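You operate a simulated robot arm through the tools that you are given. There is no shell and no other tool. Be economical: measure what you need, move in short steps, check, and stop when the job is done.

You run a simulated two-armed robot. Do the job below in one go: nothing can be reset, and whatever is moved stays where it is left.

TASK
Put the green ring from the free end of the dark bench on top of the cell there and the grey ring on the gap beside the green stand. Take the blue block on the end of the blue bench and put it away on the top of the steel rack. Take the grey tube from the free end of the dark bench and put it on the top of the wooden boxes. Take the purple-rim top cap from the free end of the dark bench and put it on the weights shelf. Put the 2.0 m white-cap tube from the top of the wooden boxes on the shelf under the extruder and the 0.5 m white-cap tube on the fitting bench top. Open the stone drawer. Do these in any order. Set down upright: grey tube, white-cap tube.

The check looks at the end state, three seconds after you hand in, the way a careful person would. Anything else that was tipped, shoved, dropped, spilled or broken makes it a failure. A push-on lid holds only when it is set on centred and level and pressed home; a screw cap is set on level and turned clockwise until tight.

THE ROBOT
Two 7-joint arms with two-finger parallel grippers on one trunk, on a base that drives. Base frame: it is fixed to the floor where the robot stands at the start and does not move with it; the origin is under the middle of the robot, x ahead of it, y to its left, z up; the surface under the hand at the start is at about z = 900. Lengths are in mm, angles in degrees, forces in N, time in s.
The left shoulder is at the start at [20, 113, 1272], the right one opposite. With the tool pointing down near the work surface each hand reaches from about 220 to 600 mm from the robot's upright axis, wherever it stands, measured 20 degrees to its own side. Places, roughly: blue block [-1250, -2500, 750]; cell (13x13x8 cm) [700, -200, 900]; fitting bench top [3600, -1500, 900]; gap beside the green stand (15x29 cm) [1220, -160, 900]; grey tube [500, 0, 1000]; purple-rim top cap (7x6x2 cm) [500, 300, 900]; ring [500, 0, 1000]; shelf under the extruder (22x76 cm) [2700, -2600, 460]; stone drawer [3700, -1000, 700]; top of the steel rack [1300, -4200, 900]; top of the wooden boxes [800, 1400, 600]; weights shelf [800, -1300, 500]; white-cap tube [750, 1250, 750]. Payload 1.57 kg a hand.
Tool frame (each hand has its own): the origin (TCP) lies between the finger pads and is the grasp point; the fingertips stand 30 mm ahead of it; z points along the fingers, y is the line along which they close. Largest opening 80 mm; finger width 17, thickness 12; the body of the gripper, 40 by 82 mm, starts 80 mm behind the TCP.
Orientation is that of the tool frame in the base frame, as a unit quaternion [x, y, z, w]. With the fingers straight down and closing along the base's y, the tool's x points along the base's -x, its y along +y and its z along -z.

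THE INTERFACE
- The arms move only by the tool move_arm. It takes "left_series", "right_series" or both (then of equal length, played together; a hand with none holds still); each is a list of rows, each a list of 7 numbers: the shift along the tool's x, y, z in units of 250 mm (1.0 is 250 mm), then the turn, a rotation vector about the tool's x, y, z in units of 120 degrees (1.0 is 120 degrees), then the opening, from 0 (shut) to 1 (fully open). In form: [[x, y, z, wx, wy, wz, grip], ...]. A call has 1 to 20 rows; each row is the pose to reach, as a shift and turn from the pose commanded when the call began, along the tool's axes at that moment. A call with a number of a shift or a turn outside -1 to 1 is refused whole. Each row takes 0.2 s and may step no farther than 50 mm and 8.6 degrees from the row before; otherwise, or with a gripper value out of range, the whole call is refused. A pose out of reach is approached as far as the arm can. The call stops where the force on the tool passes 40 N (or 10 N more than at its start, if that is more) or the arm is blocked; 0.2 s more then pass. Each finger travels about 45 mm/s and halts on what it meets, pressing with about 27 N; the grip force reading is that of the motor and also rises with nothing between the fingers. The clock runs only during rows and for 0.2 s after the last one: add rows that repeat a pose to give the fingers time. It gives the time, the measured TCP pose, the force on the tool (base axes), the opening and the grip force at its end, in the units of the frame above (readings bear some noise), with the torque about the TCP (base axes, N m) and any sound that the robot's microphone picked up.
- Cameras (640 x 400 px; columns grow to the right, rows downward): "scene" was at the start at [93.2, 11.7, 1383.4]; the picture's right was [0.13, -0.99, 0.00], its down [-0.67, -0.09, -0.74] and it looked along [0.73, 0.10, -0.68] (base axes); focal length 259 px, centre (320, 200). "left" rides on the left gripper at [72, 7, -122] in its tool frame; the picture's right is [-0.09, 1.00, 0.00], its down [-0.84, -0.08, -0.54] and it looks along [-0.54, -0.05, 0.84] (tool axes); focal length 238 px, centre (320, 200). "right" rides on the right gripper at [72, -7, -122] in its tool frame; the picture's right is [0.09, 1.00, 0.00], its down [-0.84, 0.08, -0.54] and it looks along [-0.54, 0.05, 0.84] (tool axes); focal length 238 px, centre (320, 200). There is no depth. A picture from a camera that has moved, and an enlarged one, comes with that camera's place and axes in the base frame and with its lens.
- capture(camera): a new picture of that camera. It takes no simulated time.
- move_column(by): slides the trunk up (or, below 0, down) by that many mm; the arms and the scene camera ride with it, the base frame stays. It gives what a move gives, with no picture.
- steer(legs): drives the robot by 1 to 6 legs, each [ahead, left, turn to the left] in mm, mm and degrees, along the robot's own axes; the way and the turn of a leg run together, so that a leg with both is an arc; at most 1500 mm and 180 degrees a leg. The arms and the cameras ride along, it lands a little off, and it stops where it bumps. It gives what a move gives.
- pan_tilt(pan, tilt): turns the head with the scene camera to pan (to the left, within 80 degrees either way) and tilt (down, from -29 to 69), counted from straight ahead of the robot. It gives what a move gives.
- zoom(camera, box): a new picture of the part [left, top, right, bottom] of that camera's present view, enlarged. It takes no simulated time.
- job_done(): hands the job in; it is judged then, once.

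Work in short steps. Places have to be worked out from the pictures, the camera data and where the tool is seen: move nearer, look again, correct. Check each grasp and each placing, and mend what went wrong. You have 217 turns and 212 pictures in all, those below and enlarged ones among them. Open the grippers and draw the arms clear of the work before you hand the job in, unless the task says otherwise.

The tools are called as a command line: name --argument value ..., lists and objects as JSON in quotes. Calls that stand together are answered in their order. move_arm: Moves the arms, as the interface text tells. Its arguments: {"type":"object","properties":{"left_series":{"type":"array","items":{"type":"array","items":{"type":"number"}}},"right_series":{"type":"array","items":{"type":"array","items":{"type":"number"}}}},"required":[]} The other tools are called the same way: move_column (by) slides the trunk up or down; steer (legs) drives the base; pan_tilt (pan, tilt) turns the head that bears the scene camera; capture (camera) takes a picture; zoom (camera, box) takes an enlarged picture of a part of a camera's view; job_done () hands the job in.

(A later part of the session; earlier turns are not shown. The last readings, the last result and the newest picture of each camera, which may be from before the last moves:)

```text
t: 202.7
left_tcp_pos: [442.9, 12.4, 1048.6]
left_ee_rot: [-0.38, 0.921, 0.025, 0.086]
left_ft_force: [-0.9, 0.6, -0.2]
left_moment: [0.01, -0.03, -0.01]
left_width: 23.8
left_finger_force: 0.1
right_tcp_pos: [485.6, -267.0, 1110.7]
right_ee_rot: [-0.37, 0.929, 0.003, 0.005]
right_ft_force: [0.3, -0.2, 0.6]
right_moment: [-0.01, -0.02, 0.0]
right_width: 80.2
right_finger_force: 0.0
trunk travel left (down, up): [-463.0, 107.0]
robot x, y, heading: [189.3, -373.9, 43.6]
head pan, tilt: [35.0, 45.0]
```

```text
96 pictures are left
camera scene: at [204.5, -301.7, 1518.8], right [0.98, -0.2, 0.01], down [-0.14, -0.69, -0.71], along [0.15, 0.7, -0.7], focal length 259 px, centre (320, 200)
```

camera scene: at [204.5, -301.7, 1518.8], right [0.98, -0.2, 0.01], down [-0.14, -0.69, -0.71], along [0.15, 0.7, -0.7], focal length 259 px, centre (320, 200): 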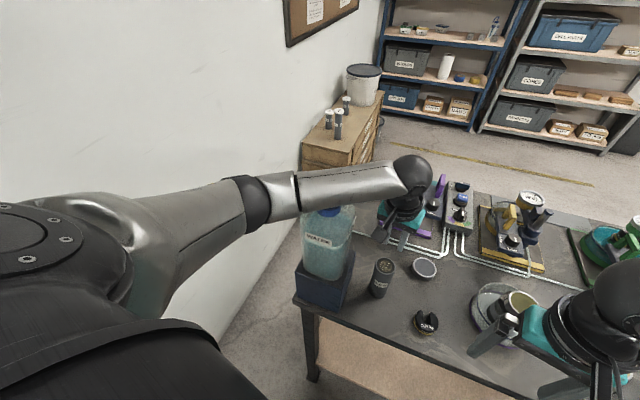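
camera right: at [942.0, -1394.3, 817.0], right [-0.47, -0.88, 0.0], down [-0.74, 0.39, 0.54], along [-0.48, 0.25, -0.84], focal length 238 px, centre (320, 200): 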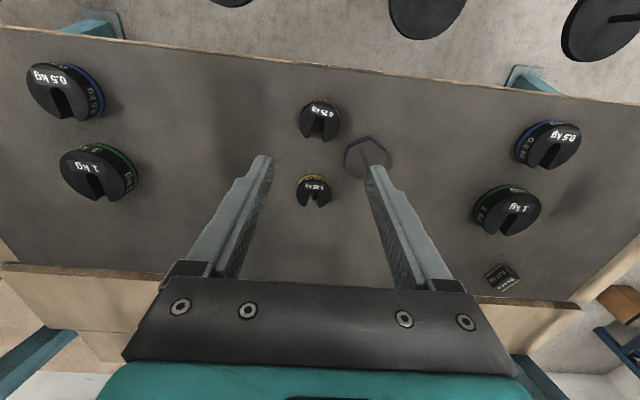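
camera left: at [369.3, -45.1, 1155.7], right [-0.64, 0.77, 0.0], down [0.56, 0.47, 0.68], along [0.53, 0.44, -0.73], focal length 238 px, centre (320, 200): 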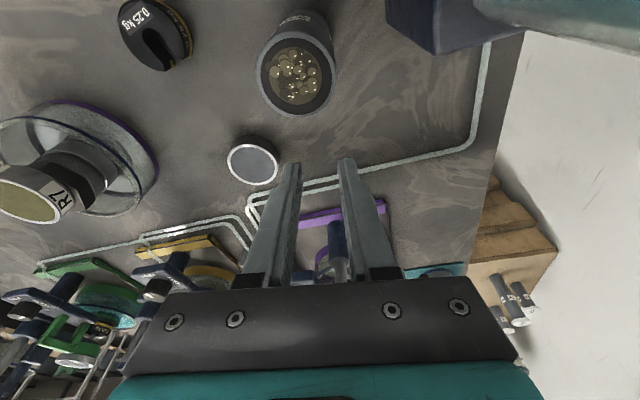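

The left forearm pressed on the carboy's cap; the carboy still stands. I lift straight up by the trunk.

move_column --by 80

move_arm --left_series '[[0, 0, -0.1, 0, 0, 0, 0.75], [0, 0, -0.25, 0, 0, 0, 0.75], [0, 0, -0.4, 0, 0, 0, 0.75], [0, 0, -0.4, 0, 0, 0, 0.75]]'

capture --camera "scene"

```text
t: 203.8
left_tcp_pos: [448.5, 18.3, 1116.0]
left_ee_rot: [-0.378, 0.923, 0.021, 0.074]
left_ft_force: [0.5, 0.0, 0.6]
left_moment: [-0.01, -0.03, 0.0]
left_width: 24.0
left_finger_force: 0.1
right_tcp_pos: [494.0, -257.2, 1188.2]
right_ee_rot: [-0.37, 0.929, 0.0, 0.0]
right_ft_force: [-0.2, 0.6, 1.0]
right_moment: [-0.04, 0.01, 0.02]
right_width: 80.1
right_finger_force: 0.1
trunk travel left (down, up): [-543.0, 27.0]
robot x, y, heading: [190.7, -378.3, 43.4]
head pan, tilt: [35.0, 45.0]
```

```text
t: 204.8
left_tcp_pos: [435.7, 8.3, 1215.7]
left_ee_rot: [-0.378, 0.923, 0.021, 0.074]
left_ft_force: [-0.4, 0.5, 0.0]
left_moment: [0.01, -0.01, -0.01]
left_width: 60.0
left_finger_force: 0.0
right_tcp_pos: [493.6, -257.8, 1188.2]
right_ee_rot: [-0.37, 0.929, 0.0, 0.0]
right_ft_force: [0.5, 0.5, 0.8]
right_moment: [-0.03, -0.04, -0.01]
right_width: 80.1
right_finger_force: 0.0
trunk travel left (down, up): [-543.0, 27.0]
robot x, y, heading: [193.9, -379.2, 43.5]
head pan, tilt: [35.0, 45.0]
```

```text
95 pictures are left
camera scene: at [215.3, -289.1, 1597.7], right [0.98, -0.2, 0.0], down [-0.14, -0.69, -0.71], along [0.14, 0.69, -0.71], focal length 259 px, centre (320, 200)
```

scene: 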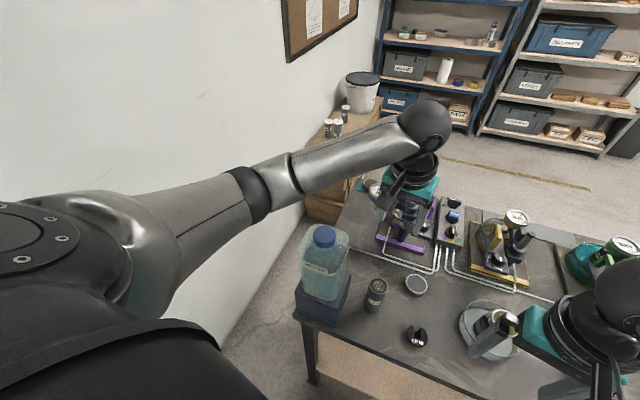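

The carboy hasn't moved. I withdraw and level the left hand high; the right arm, whose elbow points away from the carboy, shall take the tube.

move_arm --left_series '[[0.05, 0.05, -0.15, 0, 0.02, 0, 0.75], [0.1, 0.1, -0.3, 0, 0.04, 0, 0.75], [0.18, 0.15, -0.45, -0.004, 0.06, 0.004, 0.75], [0.28, 0.2, -0.58, -0.0076, 0.073, 0.008, 0.75], [0.38, 0.28, -0.7, -0.0076, 0.073, 0.008, 0.75], [0.48, 0.36, -0.8, -0.0076, 0.073, 0.008, 0.75], [0.6, 0.44, -0.85, -0.0076, 0.073, 0.008, 0.75], [0.7, 0.52, -0.9, -0.0076, 0.073, 0.008, 0.75], [0.7, 0.52, -0.9, -0.0076, 0.073, 0.008, 0.75]]'

move_arm --right_series '[[0, 0.18, 0, 0, 0, 0, 0.75], [-0.02, 0.36, 0, 0, 0, 0, 0.75], [-0.05, 0.54, 0, 0, 0, 0, 0.75], [-0.1, 0.7, 0, 0, 0, 0, 0.75], [-0.2, 0.8, 0.0, 0, 0, 0, 0.75], [-0.3, 0.88, 0.0, 0, 0, 0, 0.75], [-0.375, 0.9, 0.0, 0, 0, 0, 0.75], [-0.375, 0.9, 0.0, 0, 0, 0, 0.75]]'

capture --camera "right"

capture --camera "scene"

```text
t: 206.8
left_tcp_pos: [192.4, -40.7, 1412.6]
left_ee_rot: [-0.372, 0.928, 0.001, -0.001]
left_ft_force: [-0.1, -0.5, 0.5]
left_moment: [-0.02, -0.01, 0.0]
left_width: 60.3
left_finger_force: 0.0
right_tcp_pos: [495.4, -257.0, 1187.9]
right_ee_rot: [-0.37, 0.929, 0.0, 0.0]
right_ft_force: [0.0, -0.1, 0.3]
right_moment: [-0.02, -0.01, -0.02]
right_width: 79.9
right_finger_force: 0.2
trunk travel left (down, up): [-543.0, 27.0]
robot x, y, heading: [194.8, -375.7, 43.6]
head pan, tilt: [35.0, 45.0]
```

```text
t: 208.6
left_tcp_pos: [191.4, -41.0, 1414.0]
left_ee_rot: [-0.372, 0.928, 0.0, 0.0]
left_ft_force: [-0.8, -0.6, -0.1]
left_moment: [-0.01, 0.0, 0.02]
left_width: 59.9
left_finger_force: 0.0
right_tcp_pos: [407.7, -29.9, 1187.2]
right_ee_rot: [-0.369, 0.929, 0.0, 0.0]
right_ft_force: [-0.2, -0.4, 0.3]
right_moment: [0.01, 0.0, 0.04]
right_width: 60.2
right_finger_force: 0.0
trunk travel left (down, up): [-543.0, 27.0]
robot x, y, heading: [190.7, -377.2, 43.6]
head pan, tilt: [35.0, 45.0]
```

```text
94 pictures are left
camera right: at [359.4, -84.1, 1308.6], right [-0.75, 0.66, 0.0], down [0.55, 0.63, 0.54], along [0.36, 0.41, -0.84], focal length 238 px, centre (320, 200)
```

right: 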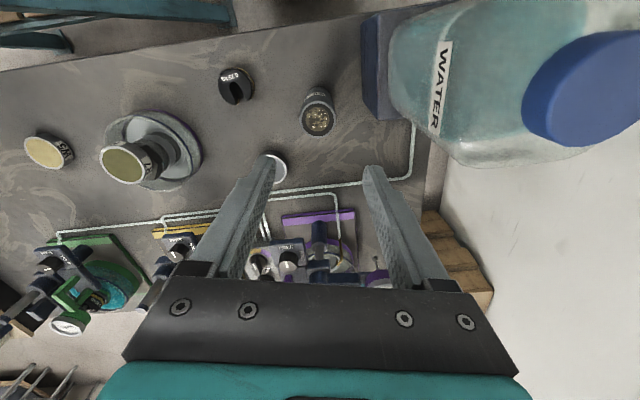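

```text
93 pictures are left
camera scene: at [215.2, -289.5, 1597.8], right [0.98, -0.2, 0.0], down [-0.14, -0.69, -0.71], along [0.14, 0.69, -0.71], focal length 259 px, centre (320, 200)
```

scene: 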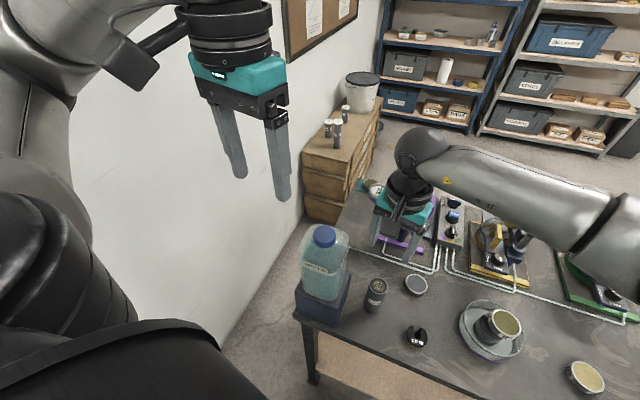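

The right hand is over the tube. I descend to TCP 976 in one go, then check.

move_arm --right_series '[[-0.008, 0.0, 0.18, 0, 0, 0, 0.75], [-0.008, 0.0, 0.36, 0, 0, 0, 0.75], [-0.008, 0.0, 0.54, 0, 0, 0, 0.75], [-0.008, 0.0, 0.7, 0, 0, 0, 0.75], [-0.008, 0.0, 0.845, 0, 0, 0, 0.75], [-0.008, 0.0, 0.845, 0, 0, 0, 0.75]]'

capture --camera "right"

```text
t: 210.0
left_tcp_pos: [192.6, -42.0, 1412.7]
left_ee_rot: [-0.372, 0.928, -0.001, -0.001]
left_ft_force: [-0.1, 0.5, 0.4]
left_moment: [-0.01, 0.02, 0.01]
left_width: 59.9
left_finger_force: 0.0
right_tcp_pos: [415.8, -29.7, 975.8]
right_ee_rot: [-0.367, 0.93, -0.001, 0.003]
right_ft_force: [-0.5, 0.1, 0.6]
right_moment: [-0.03, 0.0, -0.01]
right_width: 60.0
right_finger_force: 0.1
trunk travel left (down, up): [-543.0, 27.0]
robot x, y, heading: [191.0, -378.1, 43.7]
head pan, tilt: [35.0, 45.0]
```

```text
92 pictures are left
camera right: at [367.2, -82.9, 1097.2], right [-0.75, 0.66, 0.0], down [0.55, 0.63, 0.55], along [0.37, 0.41, -0.84], focal length 238 px, centre (320, 200)
```

right: 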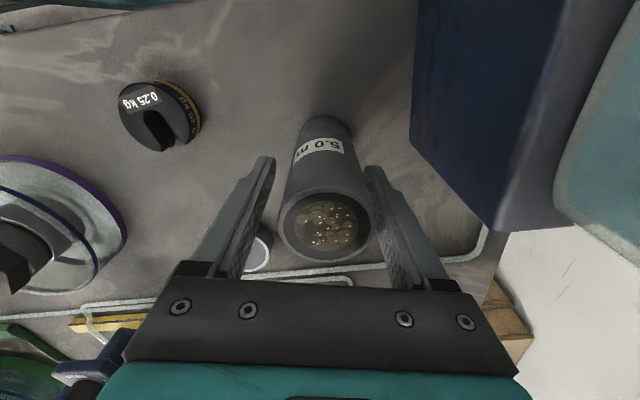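

The tube is between the fingers. I shift 5 mm, close and lift.

move_arm --right_series '[[0.02, 0.008, 0, 0, 0, 0, 0.75], [0.02, 0.008, 0, 0, 0, 0, 0.4], [0.02, 0.008, 0, 0, 0, 0, 0.3], [0.02, 0.008, 0, 0, 0, 0, 0.3], [0.02, 0.008, 0, 0, 0, 0, 0.3], [0.02, 0.008, -0.08, 0, 0, 0, 0.3], [0.02, 0.008, -0.22, 0, 0, 0, 0.3], [0.02, 0.008, -0.4, 0, 0, 0, 0.3], [0.02, 0.008, -0.58, 0, 0, 0, 0.3], [0.02, 0.0, -0.76, 0, 0, 0, 0.3], [0.02, 0.0, -0.92, 0, 0, 0, 0.3], [0.02, 0.0, -0.92, 0, 0, 0, 0.3]]'

capture --camera "right"

```text
t: 212.6
left_tcp_pos: [193.1, -40.5, 1412.6]
left_ee_rot: [-0.372, 0.928, 0.001, 0.0]
left_ft_force: [0.4, 0.0, 0.0]
left_moment: [-0.02, -0.02, 0.02]
left_width: 60.3
left_finger_force: 0.1
right_tcp_pos: [406.2, -28.2, 1208.8]
right_ee_rot: [-0.37, 0.929, 0.0, -0.001]
right_ft_force: [0.3, 0.4, -2.3]
right_moment: [-0.02, 0.01, 0.01]
right_width: 42.7
right_finger_force: 27.2
trunk travel left (down, up): [-543.0, 27.0]
robot x, y, heading: [190.4, -376.6, 43.2]
head pan, tilt: [35.0, 45.0]
```

```text
91 pictures are left
camera right: at [359.0, -82.5, 1329.8], right [-0.75, 0.66, 0.0], down [0.56, 0.63, 0.54], along [0.36, 0.41, -0.84], focal length 238 px, centre (320, 200)
```

right: 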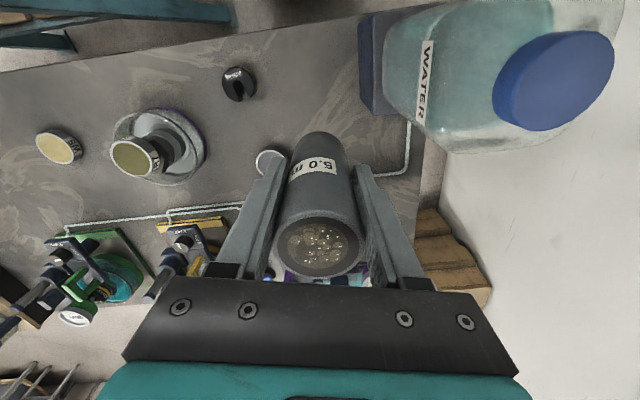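

The tube is held (42.7 mm), its bottom 76 below the TCP. I raise it high above the carboy and tuck it, then drive back toward the free end.

move_arm --right_series '[[0, -0.02, -0.18, 0, 0, 0, 0.3], [0, -0.05, -0.36, 0, 0, 0, 0.3], [0.05, -0.1, -0.54, 0, 0, 0, 0.3], [0.1, -0.18, -0.7, 0, 0, 0, 0.3], [0.18, -0.28, -0.84, 0, 0, 0, 0.3], [0.25, -0.38, -0.96, 0, 0, 0, 0.3], [0.3, -0.5, -0.98, 0, 0, 0, 0.3], [0.3, -0.5, -0.98, 0, 0, 0, 0.3]]'

steer --legs '[[-260, 0, 0], [0, 0, -43.5], [0, 210, 0]]'

```text
t: 214.4
left_tcp_pos: [191.3, -40.6, 1413.1]
left_ee_rot: [-0.372, 0.928, 0.0, 0.0]
left_ft_force: [0.6, -0.5, -0.1]
left_moment: [-0.01, -0.02, 0.01]
left_width: 59.7
left_finger_force: 0.1
right_tcp_pos: [436.2, -174.5, 1449.6]
right_ee_rot: [-0.37, 0.929, -0.001, 0.0]
right_ft_force: [-0.7, 1.0, -1.7]
right_moment: [-0.04, 0.03, 0.02]
right_width: 42.5
right_finger_force: 26.8
trunk travel left (down, up): [-543.0, 27.0]
robot x, y, heading: [189.4, -376.2, 43.3]
head pan, tilt: [35.0, 45.0]
```

```text
t: 219.6
left_tcp_pos: [241.3, -104.9, 1412.7]
left_ee_rot: [0.007, 1.0, 0.001, 0.0]
left_ft_force: [-0.3, -0.2, -0.7]
left_moment: [-0.01, -0.01, 0.0]
left_width: 59.8
left_finger_force: 0.1
right_tcp_pos: [321.1, -371.9, 1449.6]
right_ee_rot: [0.011, 1.0, 0.0, 0.0]
right_ft_force: [-0.1, 0.8, -2.2]
right_moment: [-0.05, -0.01, 0.03]
right_width: 42.6
right_finger_force: 27.2
trunk travel left (down, up): [-543.0, 27.0]
robot x, y, heading: [4.5, -343.6, -1.0]
head pan, tilt: [35.0, 45.0]
```

steer --legs '[[0, 340, 0], [50, 190, 0], [0, 0, -32], [6, 100, 0]]'

pan_tilt --pan 0 --tilt 50

capture --camera "scene"

```text
t: 225.3
left_tcp_pos: [448.5, 333.0, 1413.1]
left_ee_rot: [0.282, 0.959, 0.001, 0.0]
left_ft_force: [-0.1, -0.2, 0.0]
left_moment: [0.0, -0.02, -0.02]
left_width: 60.4
left_finger_force: 0.1
right_tcp_pos: [375.3, 63.8, 1448.8]
right_ee_rot: [0.285, 0.959, 0.0, 0.0]
right_ft_force: [-0.5, -0.1, -2.7]
right_moment: [0.0, 0.05, 0.02]
right_width: 42.8
right_finger_force: 27.5
trunk travel left (down, up): [-543.0, 27.0]
robot x, y, heading: [118.8, 254.9, -33.1]
head pan, tilt: [35.0, 45.0]
```

```text
t: 226.3
left_tcp_pos: [449.5, 334.1, 1411.6]
left_ee_rot: [0.282, 0.96, 0.0, 0.001]
left_ft_force: [0.1, 0.2, 0.2]
left_moment: [0.0, 0.01, 0.0]
left_width: 60.0
left_finger_force: 0.1
right_tcp_pos: [376.8, 64.3, 1449.8]
right_ee_rot: [0.285, 0.959, 0.001, 0.0]
right_ft_force: [0.3, -1.2, -0.8]
right_moment: [0.01, 0.02, 0.02]
right_width: 42.3
right_finger_force: 26.7
trunk travel left (down, up): [-543.0, 27.0]
robot x, y, heading: [121.7, 255.1, -32.9]
head pan, tilt: [0.0, 50.0]
```

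```text
90 pictures are left
camera scene: at [196.4, 209.0, 1590.8], right [-0.54, -0.84, 0.0], down [-0.64, 0.42, -0.64], along [0.54, -0.35, -0.77], focal length 259 px, centre (320, 200)
```

scene: 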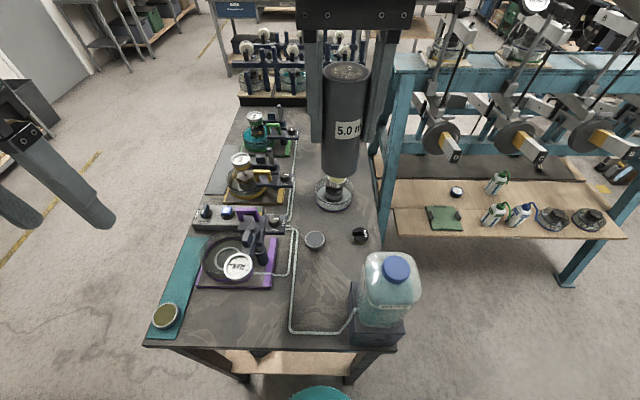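

From here the view is square-on; the grey ring is at about (546,1). I lower the trunk 150 and move the left hand over the ring.

move_column --by -150

move_arm --left_series '[[-0.12, -0.11, 0.03, 0, 0, 0, 1], [-0.24, -0.22, 0.06, 0, 0, 0, 1], [-0.36, -0.33, 0.1, 0, 0, 0, 1], [-0.48, -0.44, 0.16, 0, 0, 0, 1], [-0.6, -0.55, 0.22, 0, 0, 0, 1], [-0.72, -0.66, 0.28, 0, 0, 0, 1], [-0.84, -0.77, 0.34, 0, 0, 0, 1], [-0.94, -0.87, 0.44, 0, 0, 0, 1], [-0.98, -0.9, 0.58, 0, 0, 0, 1], [-0.98, -0.9, 0.72, 0, 0, 0, 1], [-0.98, -0.9, 0.72, 0, 0, 0, 1]]'

capture --camera "left"

```text
t: 228.0
left_tcp_pos: [448.0, 332.8, 1264.0]
left_ee_rot: [0.283, 0.959, 0.002, 0.0]
left_ft_force: [0.9, 0.2, -0.4]
left_moment: [-0.02, 0.03, 0.01]
left_width: 60.2
left_finger_force: 0.2
right_tcp_pos: [374.9, 63.2, 1299.0]
right_ee_rot: [0.284, 0.959, 0.001, 0.0]
right_ft_force: [-0.1, -0.4, -2.4]
right_moment: [0.0, 0.03, -0.01]
right_width: 42.5
right_finger_force: 26.8
trunk travel left (down, up): [-393.0, 177.0]
robot x, y, heading: [124.0, 256.7, -32.9]
head pan, tilt: [0.0, 50.0]
```

```text
t: 230.4
left_tcp_pos: [533.1, 11.8, 1081.5]
left_ee_rot: [0.282, 0.959, 0.001, 0.0]
left_ft_force: [-1.4, 0.9, -0.3]
left_moment: [-0.03, 0.0, -0.02]
left_width: 79.7
left_finger_force: 0.0
right_tcp_pos: [375.9, 63.4, 1300.0]
right_ee_rot: [0.285, 0.959, -0.001, 0.001]
right_ft_force: [-0.5, 0.4, -3.3]
right_moment: [-0.02, -0.01, -0.01]
right_width: 42.6
right_finger_force: 27.0
trunk travel left (down, up): [-393.0, 177.0]
robot x, y, heading: [125.7, 258.0, -33.4]
head pan, tilt: [0.0, 50.0]
```

```text
89 pictures are left
camera left: at [474.4, 57.3, 1203.1], right [0.62, 0.79, 0.0], down [0.66, -0.52, 0.54], along [0.43, -0.33, -0.84], focal length 238 px, centre (320, 200)
```

left: 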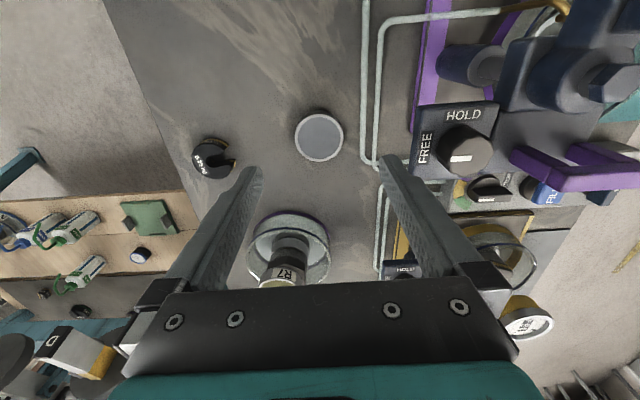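

Ring centre (549,1). I shift 19 mm forward and descend to TCP 935.

move_arm --left_series '[[-0.075, 0, 0.05, 0, 0, 0, 1], [-0.075, 0, 0.22, 0, 0, 0, 1], [-0.075, 0, 0.4, 0, 0, 0, 1], [-0.075, 0, 0.52, 0, 0, 0, 1], [-0.075, 0, 0.586, 0, 0, 0, 1], [-0.075, 0, 0.586, 0, 0, 0, 1]]'

capture --camera "left"

```text
t: 231.8
left_tcp_pos: [546.1, 2.0, 936.3]
left_ee_rot: [0.283, 0.959, 0.0, 0.001]
left_ft_force: [0.8, 0.2, 0.0]
left_moment: [-0.02, -0.01, -0.01]
left_width: 79.8
left_finger_force: 0.0
right_tcp_pos: [375.8, 64.1, 1298.3]
right_ee_rot: [0.284, 0.959, 0.0, 0.0]
right_ft_force: [0.3, -0.5, -3.2]
right_moment: [0.01, 0.02, 0.01]
right_width: 42.6
right_finger_force: 26.9
trunk travel left (down, up): [-393.0, 177.0]
robot x, y, heading: [118.3, 253.6, -32.9]
head pan, tilt: [0.0, 50.0]
```

```text
88 pictures are left
camera left: at [487.9, 46.7, 1058.5], right [0.62, 0.79, 0.0], down [0.66, -0.52, 0.54], along [0.43, -0.33, -0.84], focal length 238 px, centre (320, 200)
```

left: 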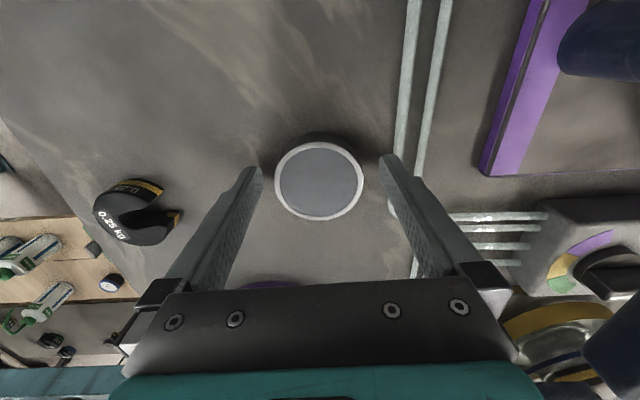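

Centred. I close on the ring and lift it high.

move_arm --left_series '[[0, 0, 0, 0, 0, 0, 0.5], [0, 0, 0, 0, 0, 0, 0.5], [0, 0, 0, 0, 0, 0, 0.5], [0, 0, 0, 0, 0, 0, 0.5], [0, 0, -0.08, 0, 0, 0, 0.5], [0, 0, -0.24, 0, 0, 0, 0.5], [0, 0, -0.42, 0, 0, 0, 0.5], [0, 0, -0.6, 0, 0, 0, 0.5], [0.05, 0, -0.78, 0, 0, 0, 0.5], [0.15, 0.05, -0.92, 0, 0, 0, 0.5], [0.3, 0.15, -0.98, 0, 0, 0, 0.5], [0.44, 0.26, -0.98, 0, 0, 0, 0.5], [0.58, 0.38, -0.98, 0, 0, 0, 0.5], [0.7, 0.52, -0.98, 0, 0, 0, 0.5]]'

capture --camera "left"

```text
t: 234.8
left_tcp_pos: [472.6, 209.7, 1183.1]
left_ee_rot: [0.281, 0.96, 0.001, -0.001]
left_ft_force: [0.2, 0.0, -1.5]
left_moment: [-0.04, 0.01, -0.03]
left_width: 59.0
left_finger_force: 27.2
right_tcp_pos: [374.6, 64.6, 1299.0]
right_ee_rot: [0.285, 0.959, -0.001, 0.0]
right_ft_force: [0.1, 0.7, -2.2]
right_moment: [-0.04, 0.04, 0.01]
right_width: 42.6
right_finger_force: 27.3
trunk travel left (down, up): [-393.0, 177.0]
robot x, y, heading: [125.2, 254.5, -32.9]
head pan, tilt: [0.0, 50.0]
```

```text
87 pictures are left
camera left: at [413.4, 254.5, 1305.6], right [0.62, 0.79, 0.0], down [0.66, -0.52, 0.54], along [0.43, -0.33, -0.84], focal length 238 px, centre (320, 200)
```

left: 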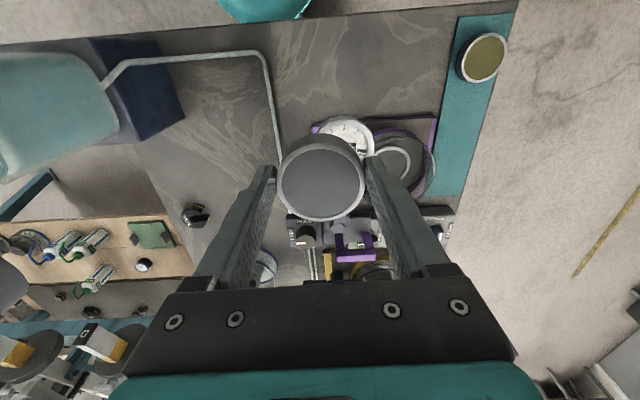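

Ring held. The aisle runs along the wall; I drive left past the bench corner and forward along the bench's left side, then turn to face the bench at the green stand.

steer --legs '[[0, 690, 0], [1145, 0, 0], [0, 0, -90]]'

pan_tilt --pan 0 --tilt 50

capture --camera "scene"

```text
t: 238.3
left_tcp_pos: [818.0, 735.4, 1183.9]
left_ee_rot: [0.286, 0.958, 0.002, -0.001]
left_ft_force: [-0.8, -0.5, -1.9]
left_moment: [0.04, 0.01, 0.05]
left_width: 58.8
left_finger_force: 26.9
right_tcp_pos: [721.2, 592.5, 1298.9]
right_ee_rot: [0.288, 0.958, 0.001, -0.001]
right_ft_force: [0.4, -0.6, -2.6]
right_moment: [0.04, 0.0, 0.0]
right_width: 42.6
right_finger_force: 27.1
trunk travel left (down, up): [-393.0, 177.0]
robot x, y, heading: [470.8, 783.7, -33.6]
head pan, tilt: [0.0, 50.0]
stopped in leg 1: the robot was blocked; the commanded pose is now the measured one
```

```text
t: 238.9
left_tcp_pos: [819.4, 735.9, 1182.9]
left_ee_rot: [0.286, 0.958, 0.003, -0.001]
left_ft_force: [0.3, 0.3, -1.6]
left_moment: [-0.01, 0.0, -0.03]
left_width: 59.0
left_finger_force: 26.8
right_tcp_pos: [721.2, 593.1, 1298.8]
right_ee_rot: [0.288, 0.958, 0.0, -0.001]
right_ft_force: [-1.1, 0.2, -2.9]
right_moment: [0.03, 0.03, 0.02]
right_width: 42.7
right_finger_force: 26.8
trunk travel left (down, up): [-393.0, 177.0]
robot x, y, heading: [467.2, 784.2, -33.3]
head pan, tilt: [0.0, 50.0]
```

```text
86 pictures are left
camera scene: at [543.2, 739.2, 1440.8], right [-0.55, -0.83, 0.0], down [-0.64, 0.42, -0.64], along [0.54, -0.35, -0.77], focal length 259 px, centre (320, 200)
```

scene: 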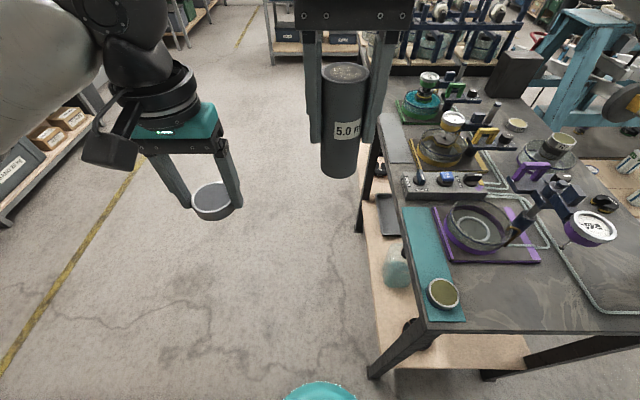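

I bumped the boxes' end softly; the way ahead is clear. I go forward, drifting a bit left, then turn right to face the bench.

steer --legs '[[260, 0, 0], [885, 50, 0], [0, 0, -89.5]]'

capture --camera "scene"

```text
t: 248.7
left_tcp_pos: [1442.2, -154.4, 1182.7]
left_ee_rot: [0.857, 0.515, 0.001, 0.001]
left_ft_force: [-3.2, 4.2, 1.7]
left_moment: [0.03, 0.05, -0.07]
left_width: 59.1
left_finger_force: 27.4
right_tcp_pos: [1292.9, -70.2, 1299.0]
right_ee_rot: [0.859, 0.513, 0.0, 0.0]
right_ft_force: [0.1, 0.8, -3.4]
right_moment: [0.01, 0.01, 0.02]
right_width: 42.5
right_finger_force: 27.0
trunk travel left (down, up): [-393.0, 177.0]
robot x, y, heading: [1460.4, 197.4, -118.2]
head pan, tilt: [0.0, 50.0]
```

```text
85 pictures are left
camera scene: at [1421.2, 122.1, 1440.8], right [-0.88, 0.47, 0.0], down [0.36, 0.67, -0.64], along [-0.3, -0.57, -0.77], focal length 259 px, centre (320, 200)
```

scene: 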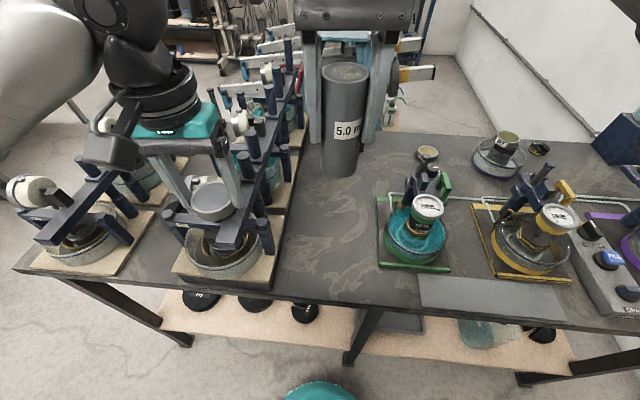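

The left hand is very close to the blue rigs, with a few newtons on it. I raise the trunk 100 at once and look.

move_column --by 100

capture --camera "scene"

capture --camera "left"

```text
t: 250.1
left_tcp_pos: [1443.4, -155.0, 1284.3]
left_ee_rot: [0.857, 0.515, 0.0, 0.001]
left_ft_force: [-0.8, 0.1, -1.9]
left_moment: [0.03, 0.0, 0.02]
left_width: 59.1
left_finger_force: 27.1
right_tcp_pos: [1292.3, -70.6, 1398.7]
right_ee_rot: [0.859, 0.512, 0.0, 0.001]
right_ft_force: [-0.4, 0.7, -1.5]
right_moment: [0.0, -0.04, -0.01]
right_width: 42.6
right_finger_force: 27.1
trunk travel left (down, up): [-493.0, 77.0]
robot x, y, heading: [1464.9, 197.2, -118.1]
head pan, tilt: [0.0, 50.0]
```

```text
84 pictures are left
camera scene: at [1421.7, 121.1, 1540.7], right [-0.88, 0.47, 0.0], down [0.36, 0.67, -0.64], along [-0.3, -0.57, -0.77], focal length 259 px, centre (320, 200)
```

scene: 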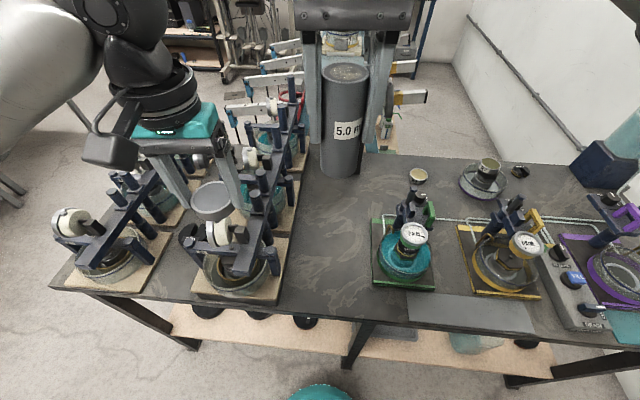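

```text
83 pictures are left
camera left: at [1481.3, -94.5, 1405.3], right [0.84, -0.55, 0.0], down [-0.46, -0.7, 0.54], along [-0.3, -0.45, -0.84], focal length 238 px, centre (320, 200)
```

left: 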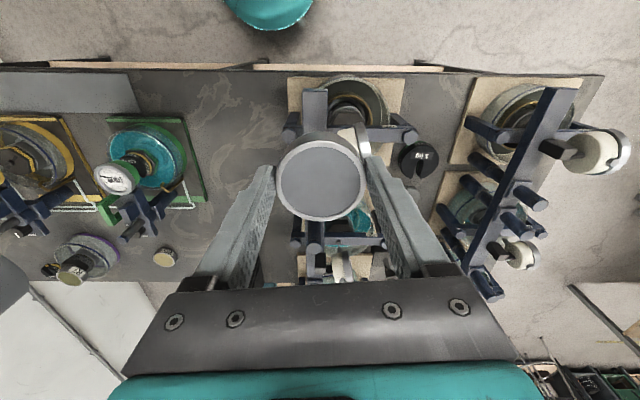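

I zoom on the near rig to see whether it was disturbed.

zoom --camera "scene" --box '[40, 130, 320, 310]'

zoom --camera "left" --box '[260, 60, 640, 300]'

```text
2.22 times, centred on (180, 220) of scene
camera zoom: at [1421.7, 121.1, 1540.7], right [-0.88, 0.47, 0.0], down [0.36, 0.67, -0.64], along [-0.3, -0.57, -0.77], focal length 576 px, centre (631, 156)
```

zoom: 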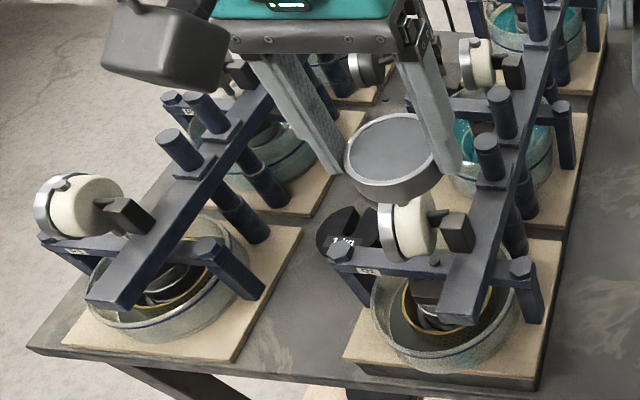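

```text
1.67 times, centred on (450, 180) of left
camera zoom: at [1481.3, -94.5, 1405.3], right [0.84, -0.55, 0.0], down [-0.46, -0.7, 0.54], along [-0.3, -0.45, -0.84], focal length 397 px, centre (103, 233)
```

zoom: 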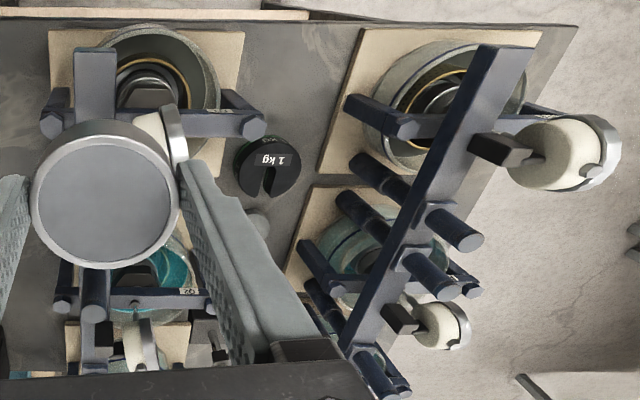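

The rigs stand square; the touch did nothing visible. The gap is at scene (337,254). I move the right hand (tube) aside to the right, then the left over the gap.

move_arm --right_series '[[0.05, -0.15, 0, 0, 0, 0, 0.3], [0.08, -0.32, 0, 0, 0, 0, 0.3], [0.1, -0.5, 0, 0, 0, 0, 0.3], [0.1, -0.66, 0, 0, 0, 0, 0.3], [0.1, -0.8, 0, 0, 0, 0, 0.3], [0.1, -0.8, 0, 0, 0, 0, 0.3]]'

move_arm --left_series '[[0, -0.15, 0, 0, 0, 0, 0.5], [-0.05, -0.32, 0, 0, 0, 0, 0.5], [-0.12, -0.48, 0, 0, 0, 0, 0.5], [-0.2, -0.62, 0, 0, 0, 0, 0.5], [-0.3, -0.74, 0, 0, 0, 0, 0.5], [-0.4, -0.778, 0.06, 0, 0, 0, 0.5], [-0.436, -0.778, 0.22, 0, 0, 0, 0.5], [-0.436, -0.778, 0.4, 0, 0, 0, 0.5], [-0.436, -0.778, 0.58, 0, 0, 0, 0.5], [-0.436, -0.778, 0.76, 0, 0, 0, 0.5], [-0.436, -0.778, 0.9, 0, 0, 0, 0.5], [-0.436, -0.778, 0.9, 0, 0, 0, 0.5]]'

capture --camera "left"

capture --camera "scene"

```text
t: 251.4
left_tcp_pos: [1442.4, -156.0, 1282.0]
left_ee_rot: [0.857, 0.515, 0.0, -0.001]
left_ft_force: [0.0, -0.8, -2.8]
left_moment: [0.03, 0.0, 0.03]
left_width: 58.9
left_finger_force: 27.4
right_tcp_pos: [1127.7, 47.0, 1399.1]
right_ee_rot: [0.859, 0.513, 0.002, 0.0]
right_ft_force: [-0.6, -0.5, -2.1]
right_moment: [0.0, 0.0, 0.01]
right_width: 42.6
right_finger_force: 26.7
trunk travel left (down, up): [-493.0, 77.0]
robot x, y, heading: [1466.1, 196.3, -118.3]
head pan, tilt: [0.0, 50.0]
```

```text
t: 254.1
left_tcp_pos: [1222.6, -160.0, 1058.2]
left_ee_rot: [0.858, 0.514, 0.001, 0.0]
left_ft_force: [0.1, 0.4, -1.3]
left_moment: [0.02, 0.02, -0.01]
left_width: 58.7
left_finger_force: 27.2
right_tcp_pos: [1126.7, 46.1, 1398.8]
right_ee_rot: [0.859, 0.513, 0.0, 0.0]
right_ft_force: [1.0, 0.1, -2.3]
right_moment: [-0.01, 0.0, 0.0]
right_width: 42.7
right_finger_force: 27.5
trunk travel left (down, up): [-493.0, 77.0]
robot x, y, heading: [1461.7, 197.8, -118.4]
head pan, tilt: [0.0, 50.0]
```

```text
80 pictures are left
camera left: at [1260.2, -99.5, 1180.7], right [0.84, -0.55, 0.0], down [-0.46, -0.7, 0.54], along [-0.3, -0.45, -0.84], focal length 238 px, centre (320, 200)
```

left: 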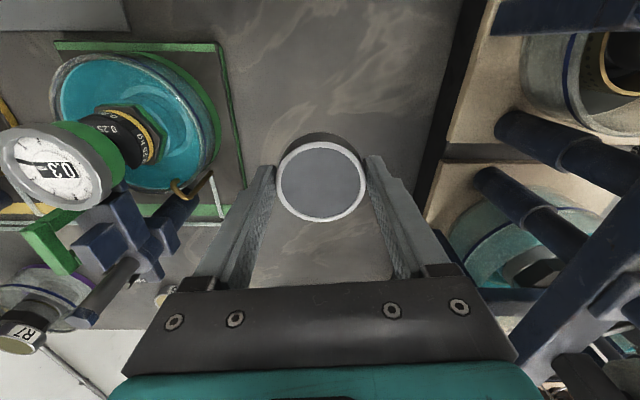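

```text
79 pictures are left
camera scene: at [1421.7, 121.2, 1540.8], right [-0.88, 0.47, 0.0], down [0.36, 0.67, -0.64], along [-0.3, -0.57, -0.77], focal length 259 px, centre (320, 200)
```

scene: 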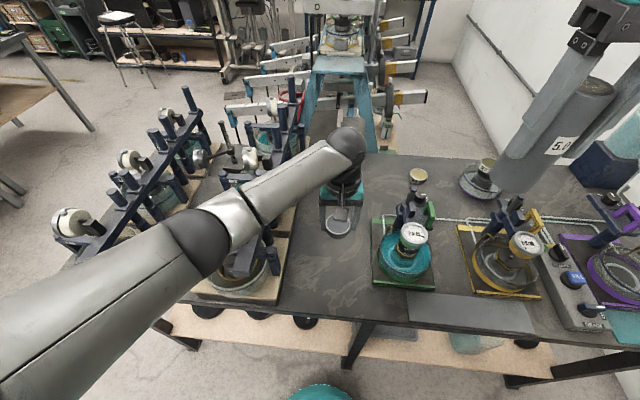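

Ring is over the middle of the gap. I lower 85 and check the forearm against the near rig.

move_arm --left_series '[[0, 0, 0.12, 0, 0, 0, 0.5], [0, 0, 0.24, 0, 0, 0, 0.5], [0, 0, 0.34, 0, 0, 0, 0.5], [0, 0, 0.34, 0, 0, 0, 0.5]]'

capture --camera "scene"

```text
t: 255.1
left_tcp_pos: [1221.5, -158.7, 973.7]
left_ee_rot: [0.857, 0.515, 0.0, 0.0]
left_ft_force: [-0.7, 0.4, -1.1]
left_moment: [0.02, -0.02, 0.04]
left_width: 58.9
left_finger_force: 27.3
right_tcp_pos: [1127.3, 46.4, 1399.0]
right_ee_rot: [0.859, 0.513, 0.001, 0.0]
right_ft_force: [-1.0, 0.3, -3.2]
right_moment: [0.05, -0.04, 0.01]
right_width: 42.6
right_finger_force: 27.3
trunk travel left (down, up): [-493.0, 77.0]
robot x, y, heading: [1461.2, 199.4, -118.5]
head pan, tilt: [0.0, 50.0]
```

```text
78 pictures are left
camera scene: at [1421.7, 121.2, 1540.8], right [-0.88, 0.47, 0.0], down [0.36, 0.67, -0.64], along [-0.3, -0.57, -0.77], focal length 259 px, centre (320, 200)
```

scene: 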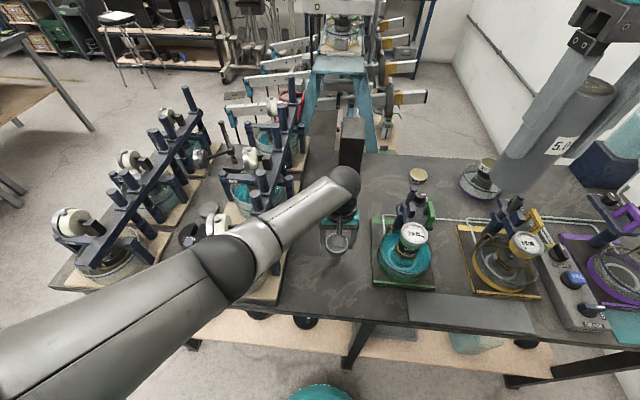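

No contact. I lower to the bench in small steps and release, then rise.

move_arm --left_series '[[0, 0, 0.1, 0, 0, 0, 0.5], [0, 0, 0.135, 0, 0, 0, 0.5], [0, 0, 0.147, 0, 0, 0, 0.5], [0, 0, 0.15, 0, 0, 0, 0.5]]'

```text
t: 256.1
left_tcp_pos: [1220.7, -160.6, 936.6]
left_ee_rot: [0.857, 0.515, 0.0, 0.0]
left_ft_force: [-0.4, -0.1, -1.5]
left_moment: [0.01, -0.02, 0.02]
left_width: 59.1
left_finger_force: 27.3
right_tcp_pos: [1127.6, 47.3, 1399.4]
right_ee_rot: [0.859, 0.513, 0.002, -0.001]
right_ft_force: [-0.1, 1.5, -2.9]
right_moment: [0.03, 0.01, 0.0]
right_width: 42.9
right_finger_force: 26.7
trunk travel left (down, up): [-493.0, 77.0]
robot x, y, heading: [1463.9, 197.5, -118.4]
head pan, tilt: [0.0, 50.0]
```

move_arm --left_series '[[0, 0, 0.006, 0, 0, 0, 0.5], [0, 0, 0.006, 0, 0, 0, 0.78], [0, 0, 0.006, 0, 0, 0, 0.9], [0, 0, 0.006, 0, 0, 0, 1], [0, 0, -0.05, 0, 0, 0, 1], [0, 0, -0.2, 0, 0, 0, 1], [0, 0, -0.38, 0, 0, 0, 1], [0, 0, -0.56, 0, 0, 0, 1], [0, 0, -0.74, 0, 0, 0, 1], [0, 0, -0.92, 0, 0, 0, 1], [0, 0, -0.92, 0, 0, 0, 1]]'

capture --camera "left"

```text
t: 258.4
left_tcp_pos: [1219.4, -161.5, 1163.8]
left_ee_rot: [0.857, 0.516, 0.001, 0.001]
left_ft_force: [1.4, -0.1, -0.6]
left_moment: [-0.02, 0.02, 0.03]
left_width: 80.1
left_finger_force: 0.1
right_tcp_pos: [1127.3, 46.2, 1399.5]
right_ee_rot: [0.858, 0.513, 0.0, 0.0]
right_ft_force: [-0.7, 0.6, -3.2]
right_moment: [0.0, 0.01, -0.01]
right_width: 42.7
right_finger_force: 27.2
trunk travel left (down, up): [-493.0, 77.0]
robot x, y, heading: [1464.5, 197.3, -118.7]
head pan, tilt: [0.0, 50.0]
```

```text
77 pictures are left
camera left: at [1258.1, -100.4, 1286.2], right [0.84, -0.55, 0.0], down [-0.46, -0.7, 0.54], along [-0.3, -0.45, -0.84], focal length 238 px, centre (320, 200)
```

left: 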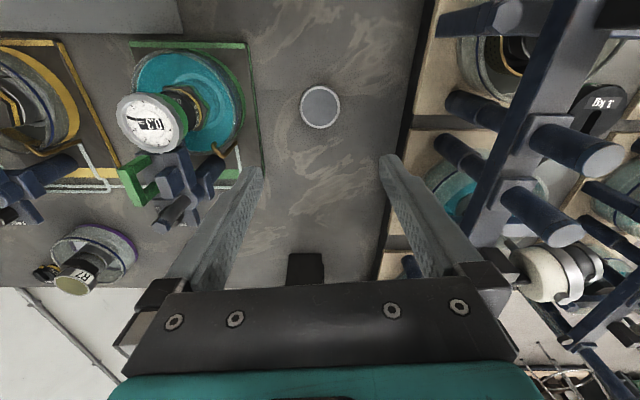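

The grey ring lies in the gap. I tuck the left hand, back away from the bench, and drive to the wooden boxes, facing the wall.

move_arm --left_series '[[0.15, 0, -0.1, 0, 0, 0, 1], [0.3, 0.05, -0.2, 0, 0, 0, 1], [0.4, 0.1, -0.3, 0, 0, 0, 1], [0.4, 0.2, -0.3, 0, 0, 0, 1], [0.4, 0.3, -0.3, 0, 0, 0, 1]]'

steer --legs '[[-460, 0, 0], [0, 0, -94.5], [560, 0, 0]]'

pan_tilt --pan 0 --tilt 45

capture --camera "scene"

```text
t: 259.6
left_tcp_pos: [1332.6, -106.0, 1239.4]
left_ee_rot: [0.857, 0.515, 0.0, 0.001]
left_ft_force: [-0.4, -0.5, -0.2]
left_moment: [-0.03, -0.03, -0.01]
left_width: 80.0
left_finger_force: 0.1
right_tcp_pos: [1129.3, 46.3, 1399.2]
right_ee_rot: [0.858, 0.513, -0.001, 0.0]
right_ft_force: [0.2, 0.8, -1.1]
right_moment: [0.02, -0.03, 0.03]
right_width: 42.3
right_finger_force: 26.5
trunk travel left (down, up): [-493.0, 77.0]
robot x, y, heading: [1463.7, 197.7, -118.0]
head pan, tilt: [0.0, 50.0]
```

```text
t: 269.1
left_tcp_pos: [917.6, 1043.2, 1239.9]
left_ee_rot: [0.961, -0.277, 0.001, 0.001]
left_ft_force: [-0.6, -0.2, -0.5]
left_moment: [0.01, -0.03, 0.04]
left_width: 79.9
left_finger_force: 0.0
right_tcp_pos: [1084.1, 1236.2, 1401.2]
right_ee_rot: [0.96, -0.279, 0.001, 0.0]
right_ft_force: [0.4, -0.2, -2.4]
right_moment: [-0.02, -0.05, -0.02]
right_width: 42.9
right_finger_force: 27.0
trunk travel left (down, up): [-493.0, 77.0]
robot x, y, heading: [1213.3, 891.8, 147.8]
head pan, tilt: [0.0, 50.0]
```

```text
t: 269.8
left_tcp_pos: [917.5, 1043.6, 1240.4]
left_ee_rot: [0.961, -0.277, 0.0, 0.001]
left_ft_force: [-0.2, 0.9, 0.8]
left_moment: [0.01, 0.01, -0.01]
left_width: 80.2
left_finger_force: 0.0
right_tcp_pos: [1084.9, 1235.8, 1399.3]
right_ee_rot: [0.96, -0.279, 0.002, 0.0]
right_ft_force: [-0.3, -1.0, -2.0]
right_moment: [-0.02, -0.02, 0.03]
right_width: 42.7
right_finger_force: 27.1
trunk travel left (down, up): [-493.0, 77.0]
robot x, y, heading: [1215.7, 896.3, 147.8]
head pan, tilt: [0.0, 45.0]
```

```text
76 pictures are left
camera scene: at [1135.0, 941.1, 1547.7], right [0.53, 0.85, 0.0], down [0.6, -0.38, -0.71], along [-0.6, 0.38, -0.71], focal length 259 px, centre (320, 200)
```

scene: 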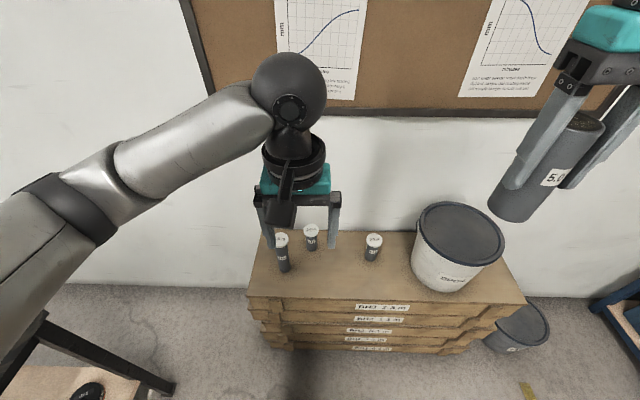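

The boxes with three white-cap tubes and a bucket are ahead. I zoom to read labels and measure.

zoom --camera "scene" --box '[240, 210, 540, 370]'

capture --camera "left"

```text
2.13 times, centred on (390, 290) of scene
camera zoom: at [1135.0, 941.1, 1547.7], right [0.53, 0.85, 0.0], down [0.6, -0.38, -0.71], along [-0.6, 0.38, -0.71], focal length 553 px, centre (171, 8)
```

zoom: 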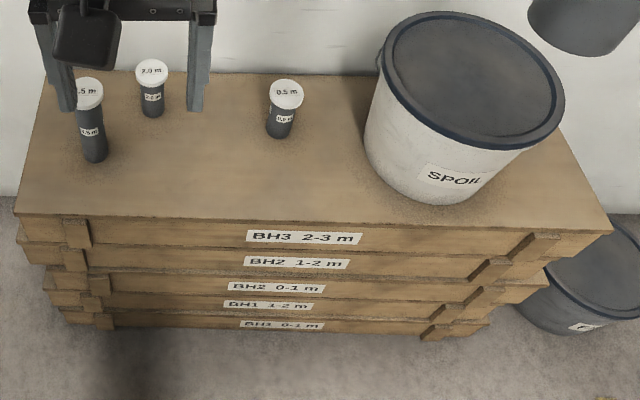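

```text
74 pictures are left
camera left: at [973.9, 1000.3, 1361.1], right [-0.61, -0.79, 0.0], down [-0.67, 0.51, 0.54], along [-0.43, 0.33, -0.84], focal length 238 px, centre (320, 200)
```

left: 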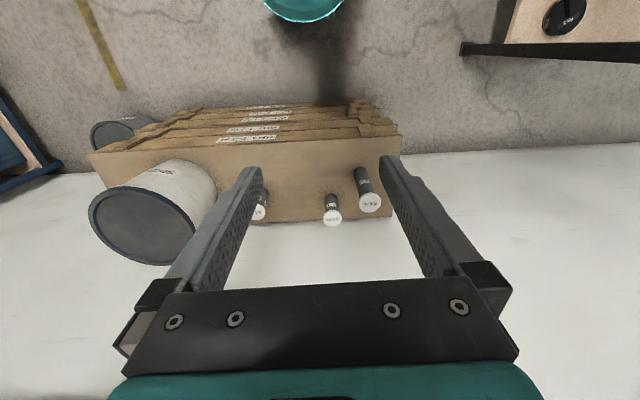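

Labels: the left tube is "1.5 m"-like, the middle one 2.0 m, the right one 0.5 m. I drive closer (fwd 266, right 19) and lower the trunk 290.

steer --legs '[[266, -19, -0.7]]'

move_column --by -290

capture --camera "scene"

capture --camera "left"

```text
t: 271.7
left_tcp_pos: [703.3, 1207.3, 1239.9]
left_ee_rot: [0.959, -0.282, 0.0, 0.001]
left_ft_force: [0.0, 0.5, 0.1]
left_moment: [-0.03, 0.0, 0.0]
left_width: 79.9
left_finger_force: 0.0
right_tcp_pos: [872.0, 1396.5, 1399.9]
right_ee_rot: [0.959, -0.283, 0.001, 0.0]
right_ft_force: [0.1, 0.6, -2.1]
right_moment: [-0.02, -0.07, 0.01]
right_width: 42.6
right_finger_force: 26.9
trunk travel left (down, up): [-493.0, 77.0]
robot x, y, heading: [995.4, 1052.0, 147.1]
head pan, tilt: [0.0, 45.0]
```

```text
t: 274.6
left_tcp_pos: [702.7, 1207.1, 949.3]
left_ee_rot: [0.96, -0.281, 0.0, 0.001]
left_ft_force: [-0.5, 0.1, 0.1]
left_moment: [0.0, 0.0, -0.02]
left_width: 80.0
left_finger_force: 0.1
right_tcp_pos: [870.5, 1398.0, 1108.8]
right_ee_rot: [0.959, -0.283, -0.001, 0.001]
right_ft_force: [0.4, -0.2, -2.6]
right_moment: [0.0, -0.03, 0.0]
right_width: 42.6
right_finger_force: 27.2
trunk travel left (down, up): [-203.0, 367.0]
robot x, y, heading: [992.9, 1051.5, 147.0]
head pan, tilt: [0.0, 45.0]
```

```text
73 pictures are left
camera scene: at [919.5, 1102.4, 1257.8], right [0.54, 0.84, 0.0], down [0.59, -0.38, -0.71], along [-0.59, 0.38, -0.71], focal length 259 px, centre (320, 200)
```

scene: 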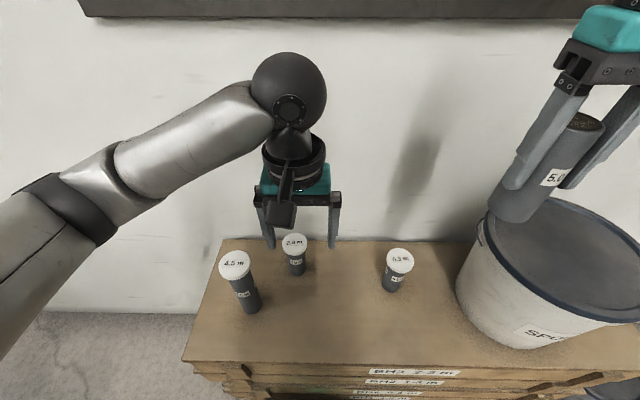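

```text
72 pictures are left
camera left: at [759.0, 1163.3, 1071.3], right [-0.62, -0.79, 0.0], down [-0.66, 0.52, 0.54], along [-0.43, 0.33, -0.84], focal length 238 px, centre (320, 200)
```

left: 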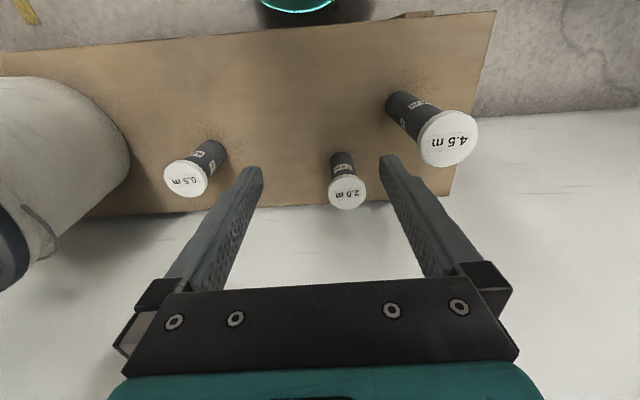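

The third tube is 4.5 m. Tubes: 2.0 m at (584,1243), 0.5 m at (753,1420), caps near z 755, box top about 620. I first set the grey tube at about (756,1274), moving over and down to TCP 900.

move_arm --right_series '[[0, 0.16, 0, 0, 0, 0, 0.3], [-0.02, 0.34, 0, 0, 0, 0, 0.3], [-0.06, 0.52, 0, 0, 0, 0, 0.3], [-0.115, 0.665, 0.05, 0, 0, 0, 0.3], [-0.115, 0.665, 0.24, 0, 0, 0, 0.3], [-0.115, 0.665, 0.43, 0, 0, 0, 0.3], [-0.115, 0.665, 0.62, 0, 0, 0, 0.3], [-0.115, 0.665, 0.8, 0, 0, 0, 0.3], [-0.115, 0.665, 0.8, 0, 0, 0, 0.3]]'

capture --camera "scene"

```text
t: 275.8
left_tcp_pos: [702.3, 1201.6, 942.4]
left_ee_rot: [0.961, -0.275, 0.005, 0.015]
left_ft_force: [0.8, -0.4, -3.6]
left_moment: [-0.06, 0.15, -0.01]
left_width: 79.5
left_finger_force: 0.0
right_tcp_pos: [751.4, 1270.5, 1061.4]
right_ee_rot: [0.959, -0.282, -0.007, 0.006]
right_ft_force: [-0.2, -0.9, 1.2]
right_moment: [-0.07, 0.03, -0.02]
right_width: 42.6
right_finger_force: 27.0
trunk travel left (down, up): [-203.0, 367.0]
robot x, y, heading: [997.5, 1053.0, 147.1]
head pan, tilt: [0.0, 45.0]
stopped in row 6 (left hand): the force on the tool passed its limit at 67 N (the readings are from after the stop); the commanded pose is now the measured one
```

```text
71 pictures are left
camera scene: at [919.4, 1102.1, 1257.8], right [0.54, 0.84, 0.0], down [0.59, -0.38, -0.71], along [-0.59, 0.38, -0.71], focal length 259 px, centre (320, 200)
```

scene: 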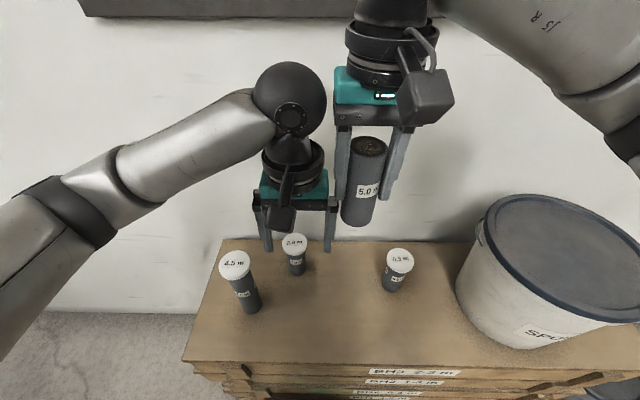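

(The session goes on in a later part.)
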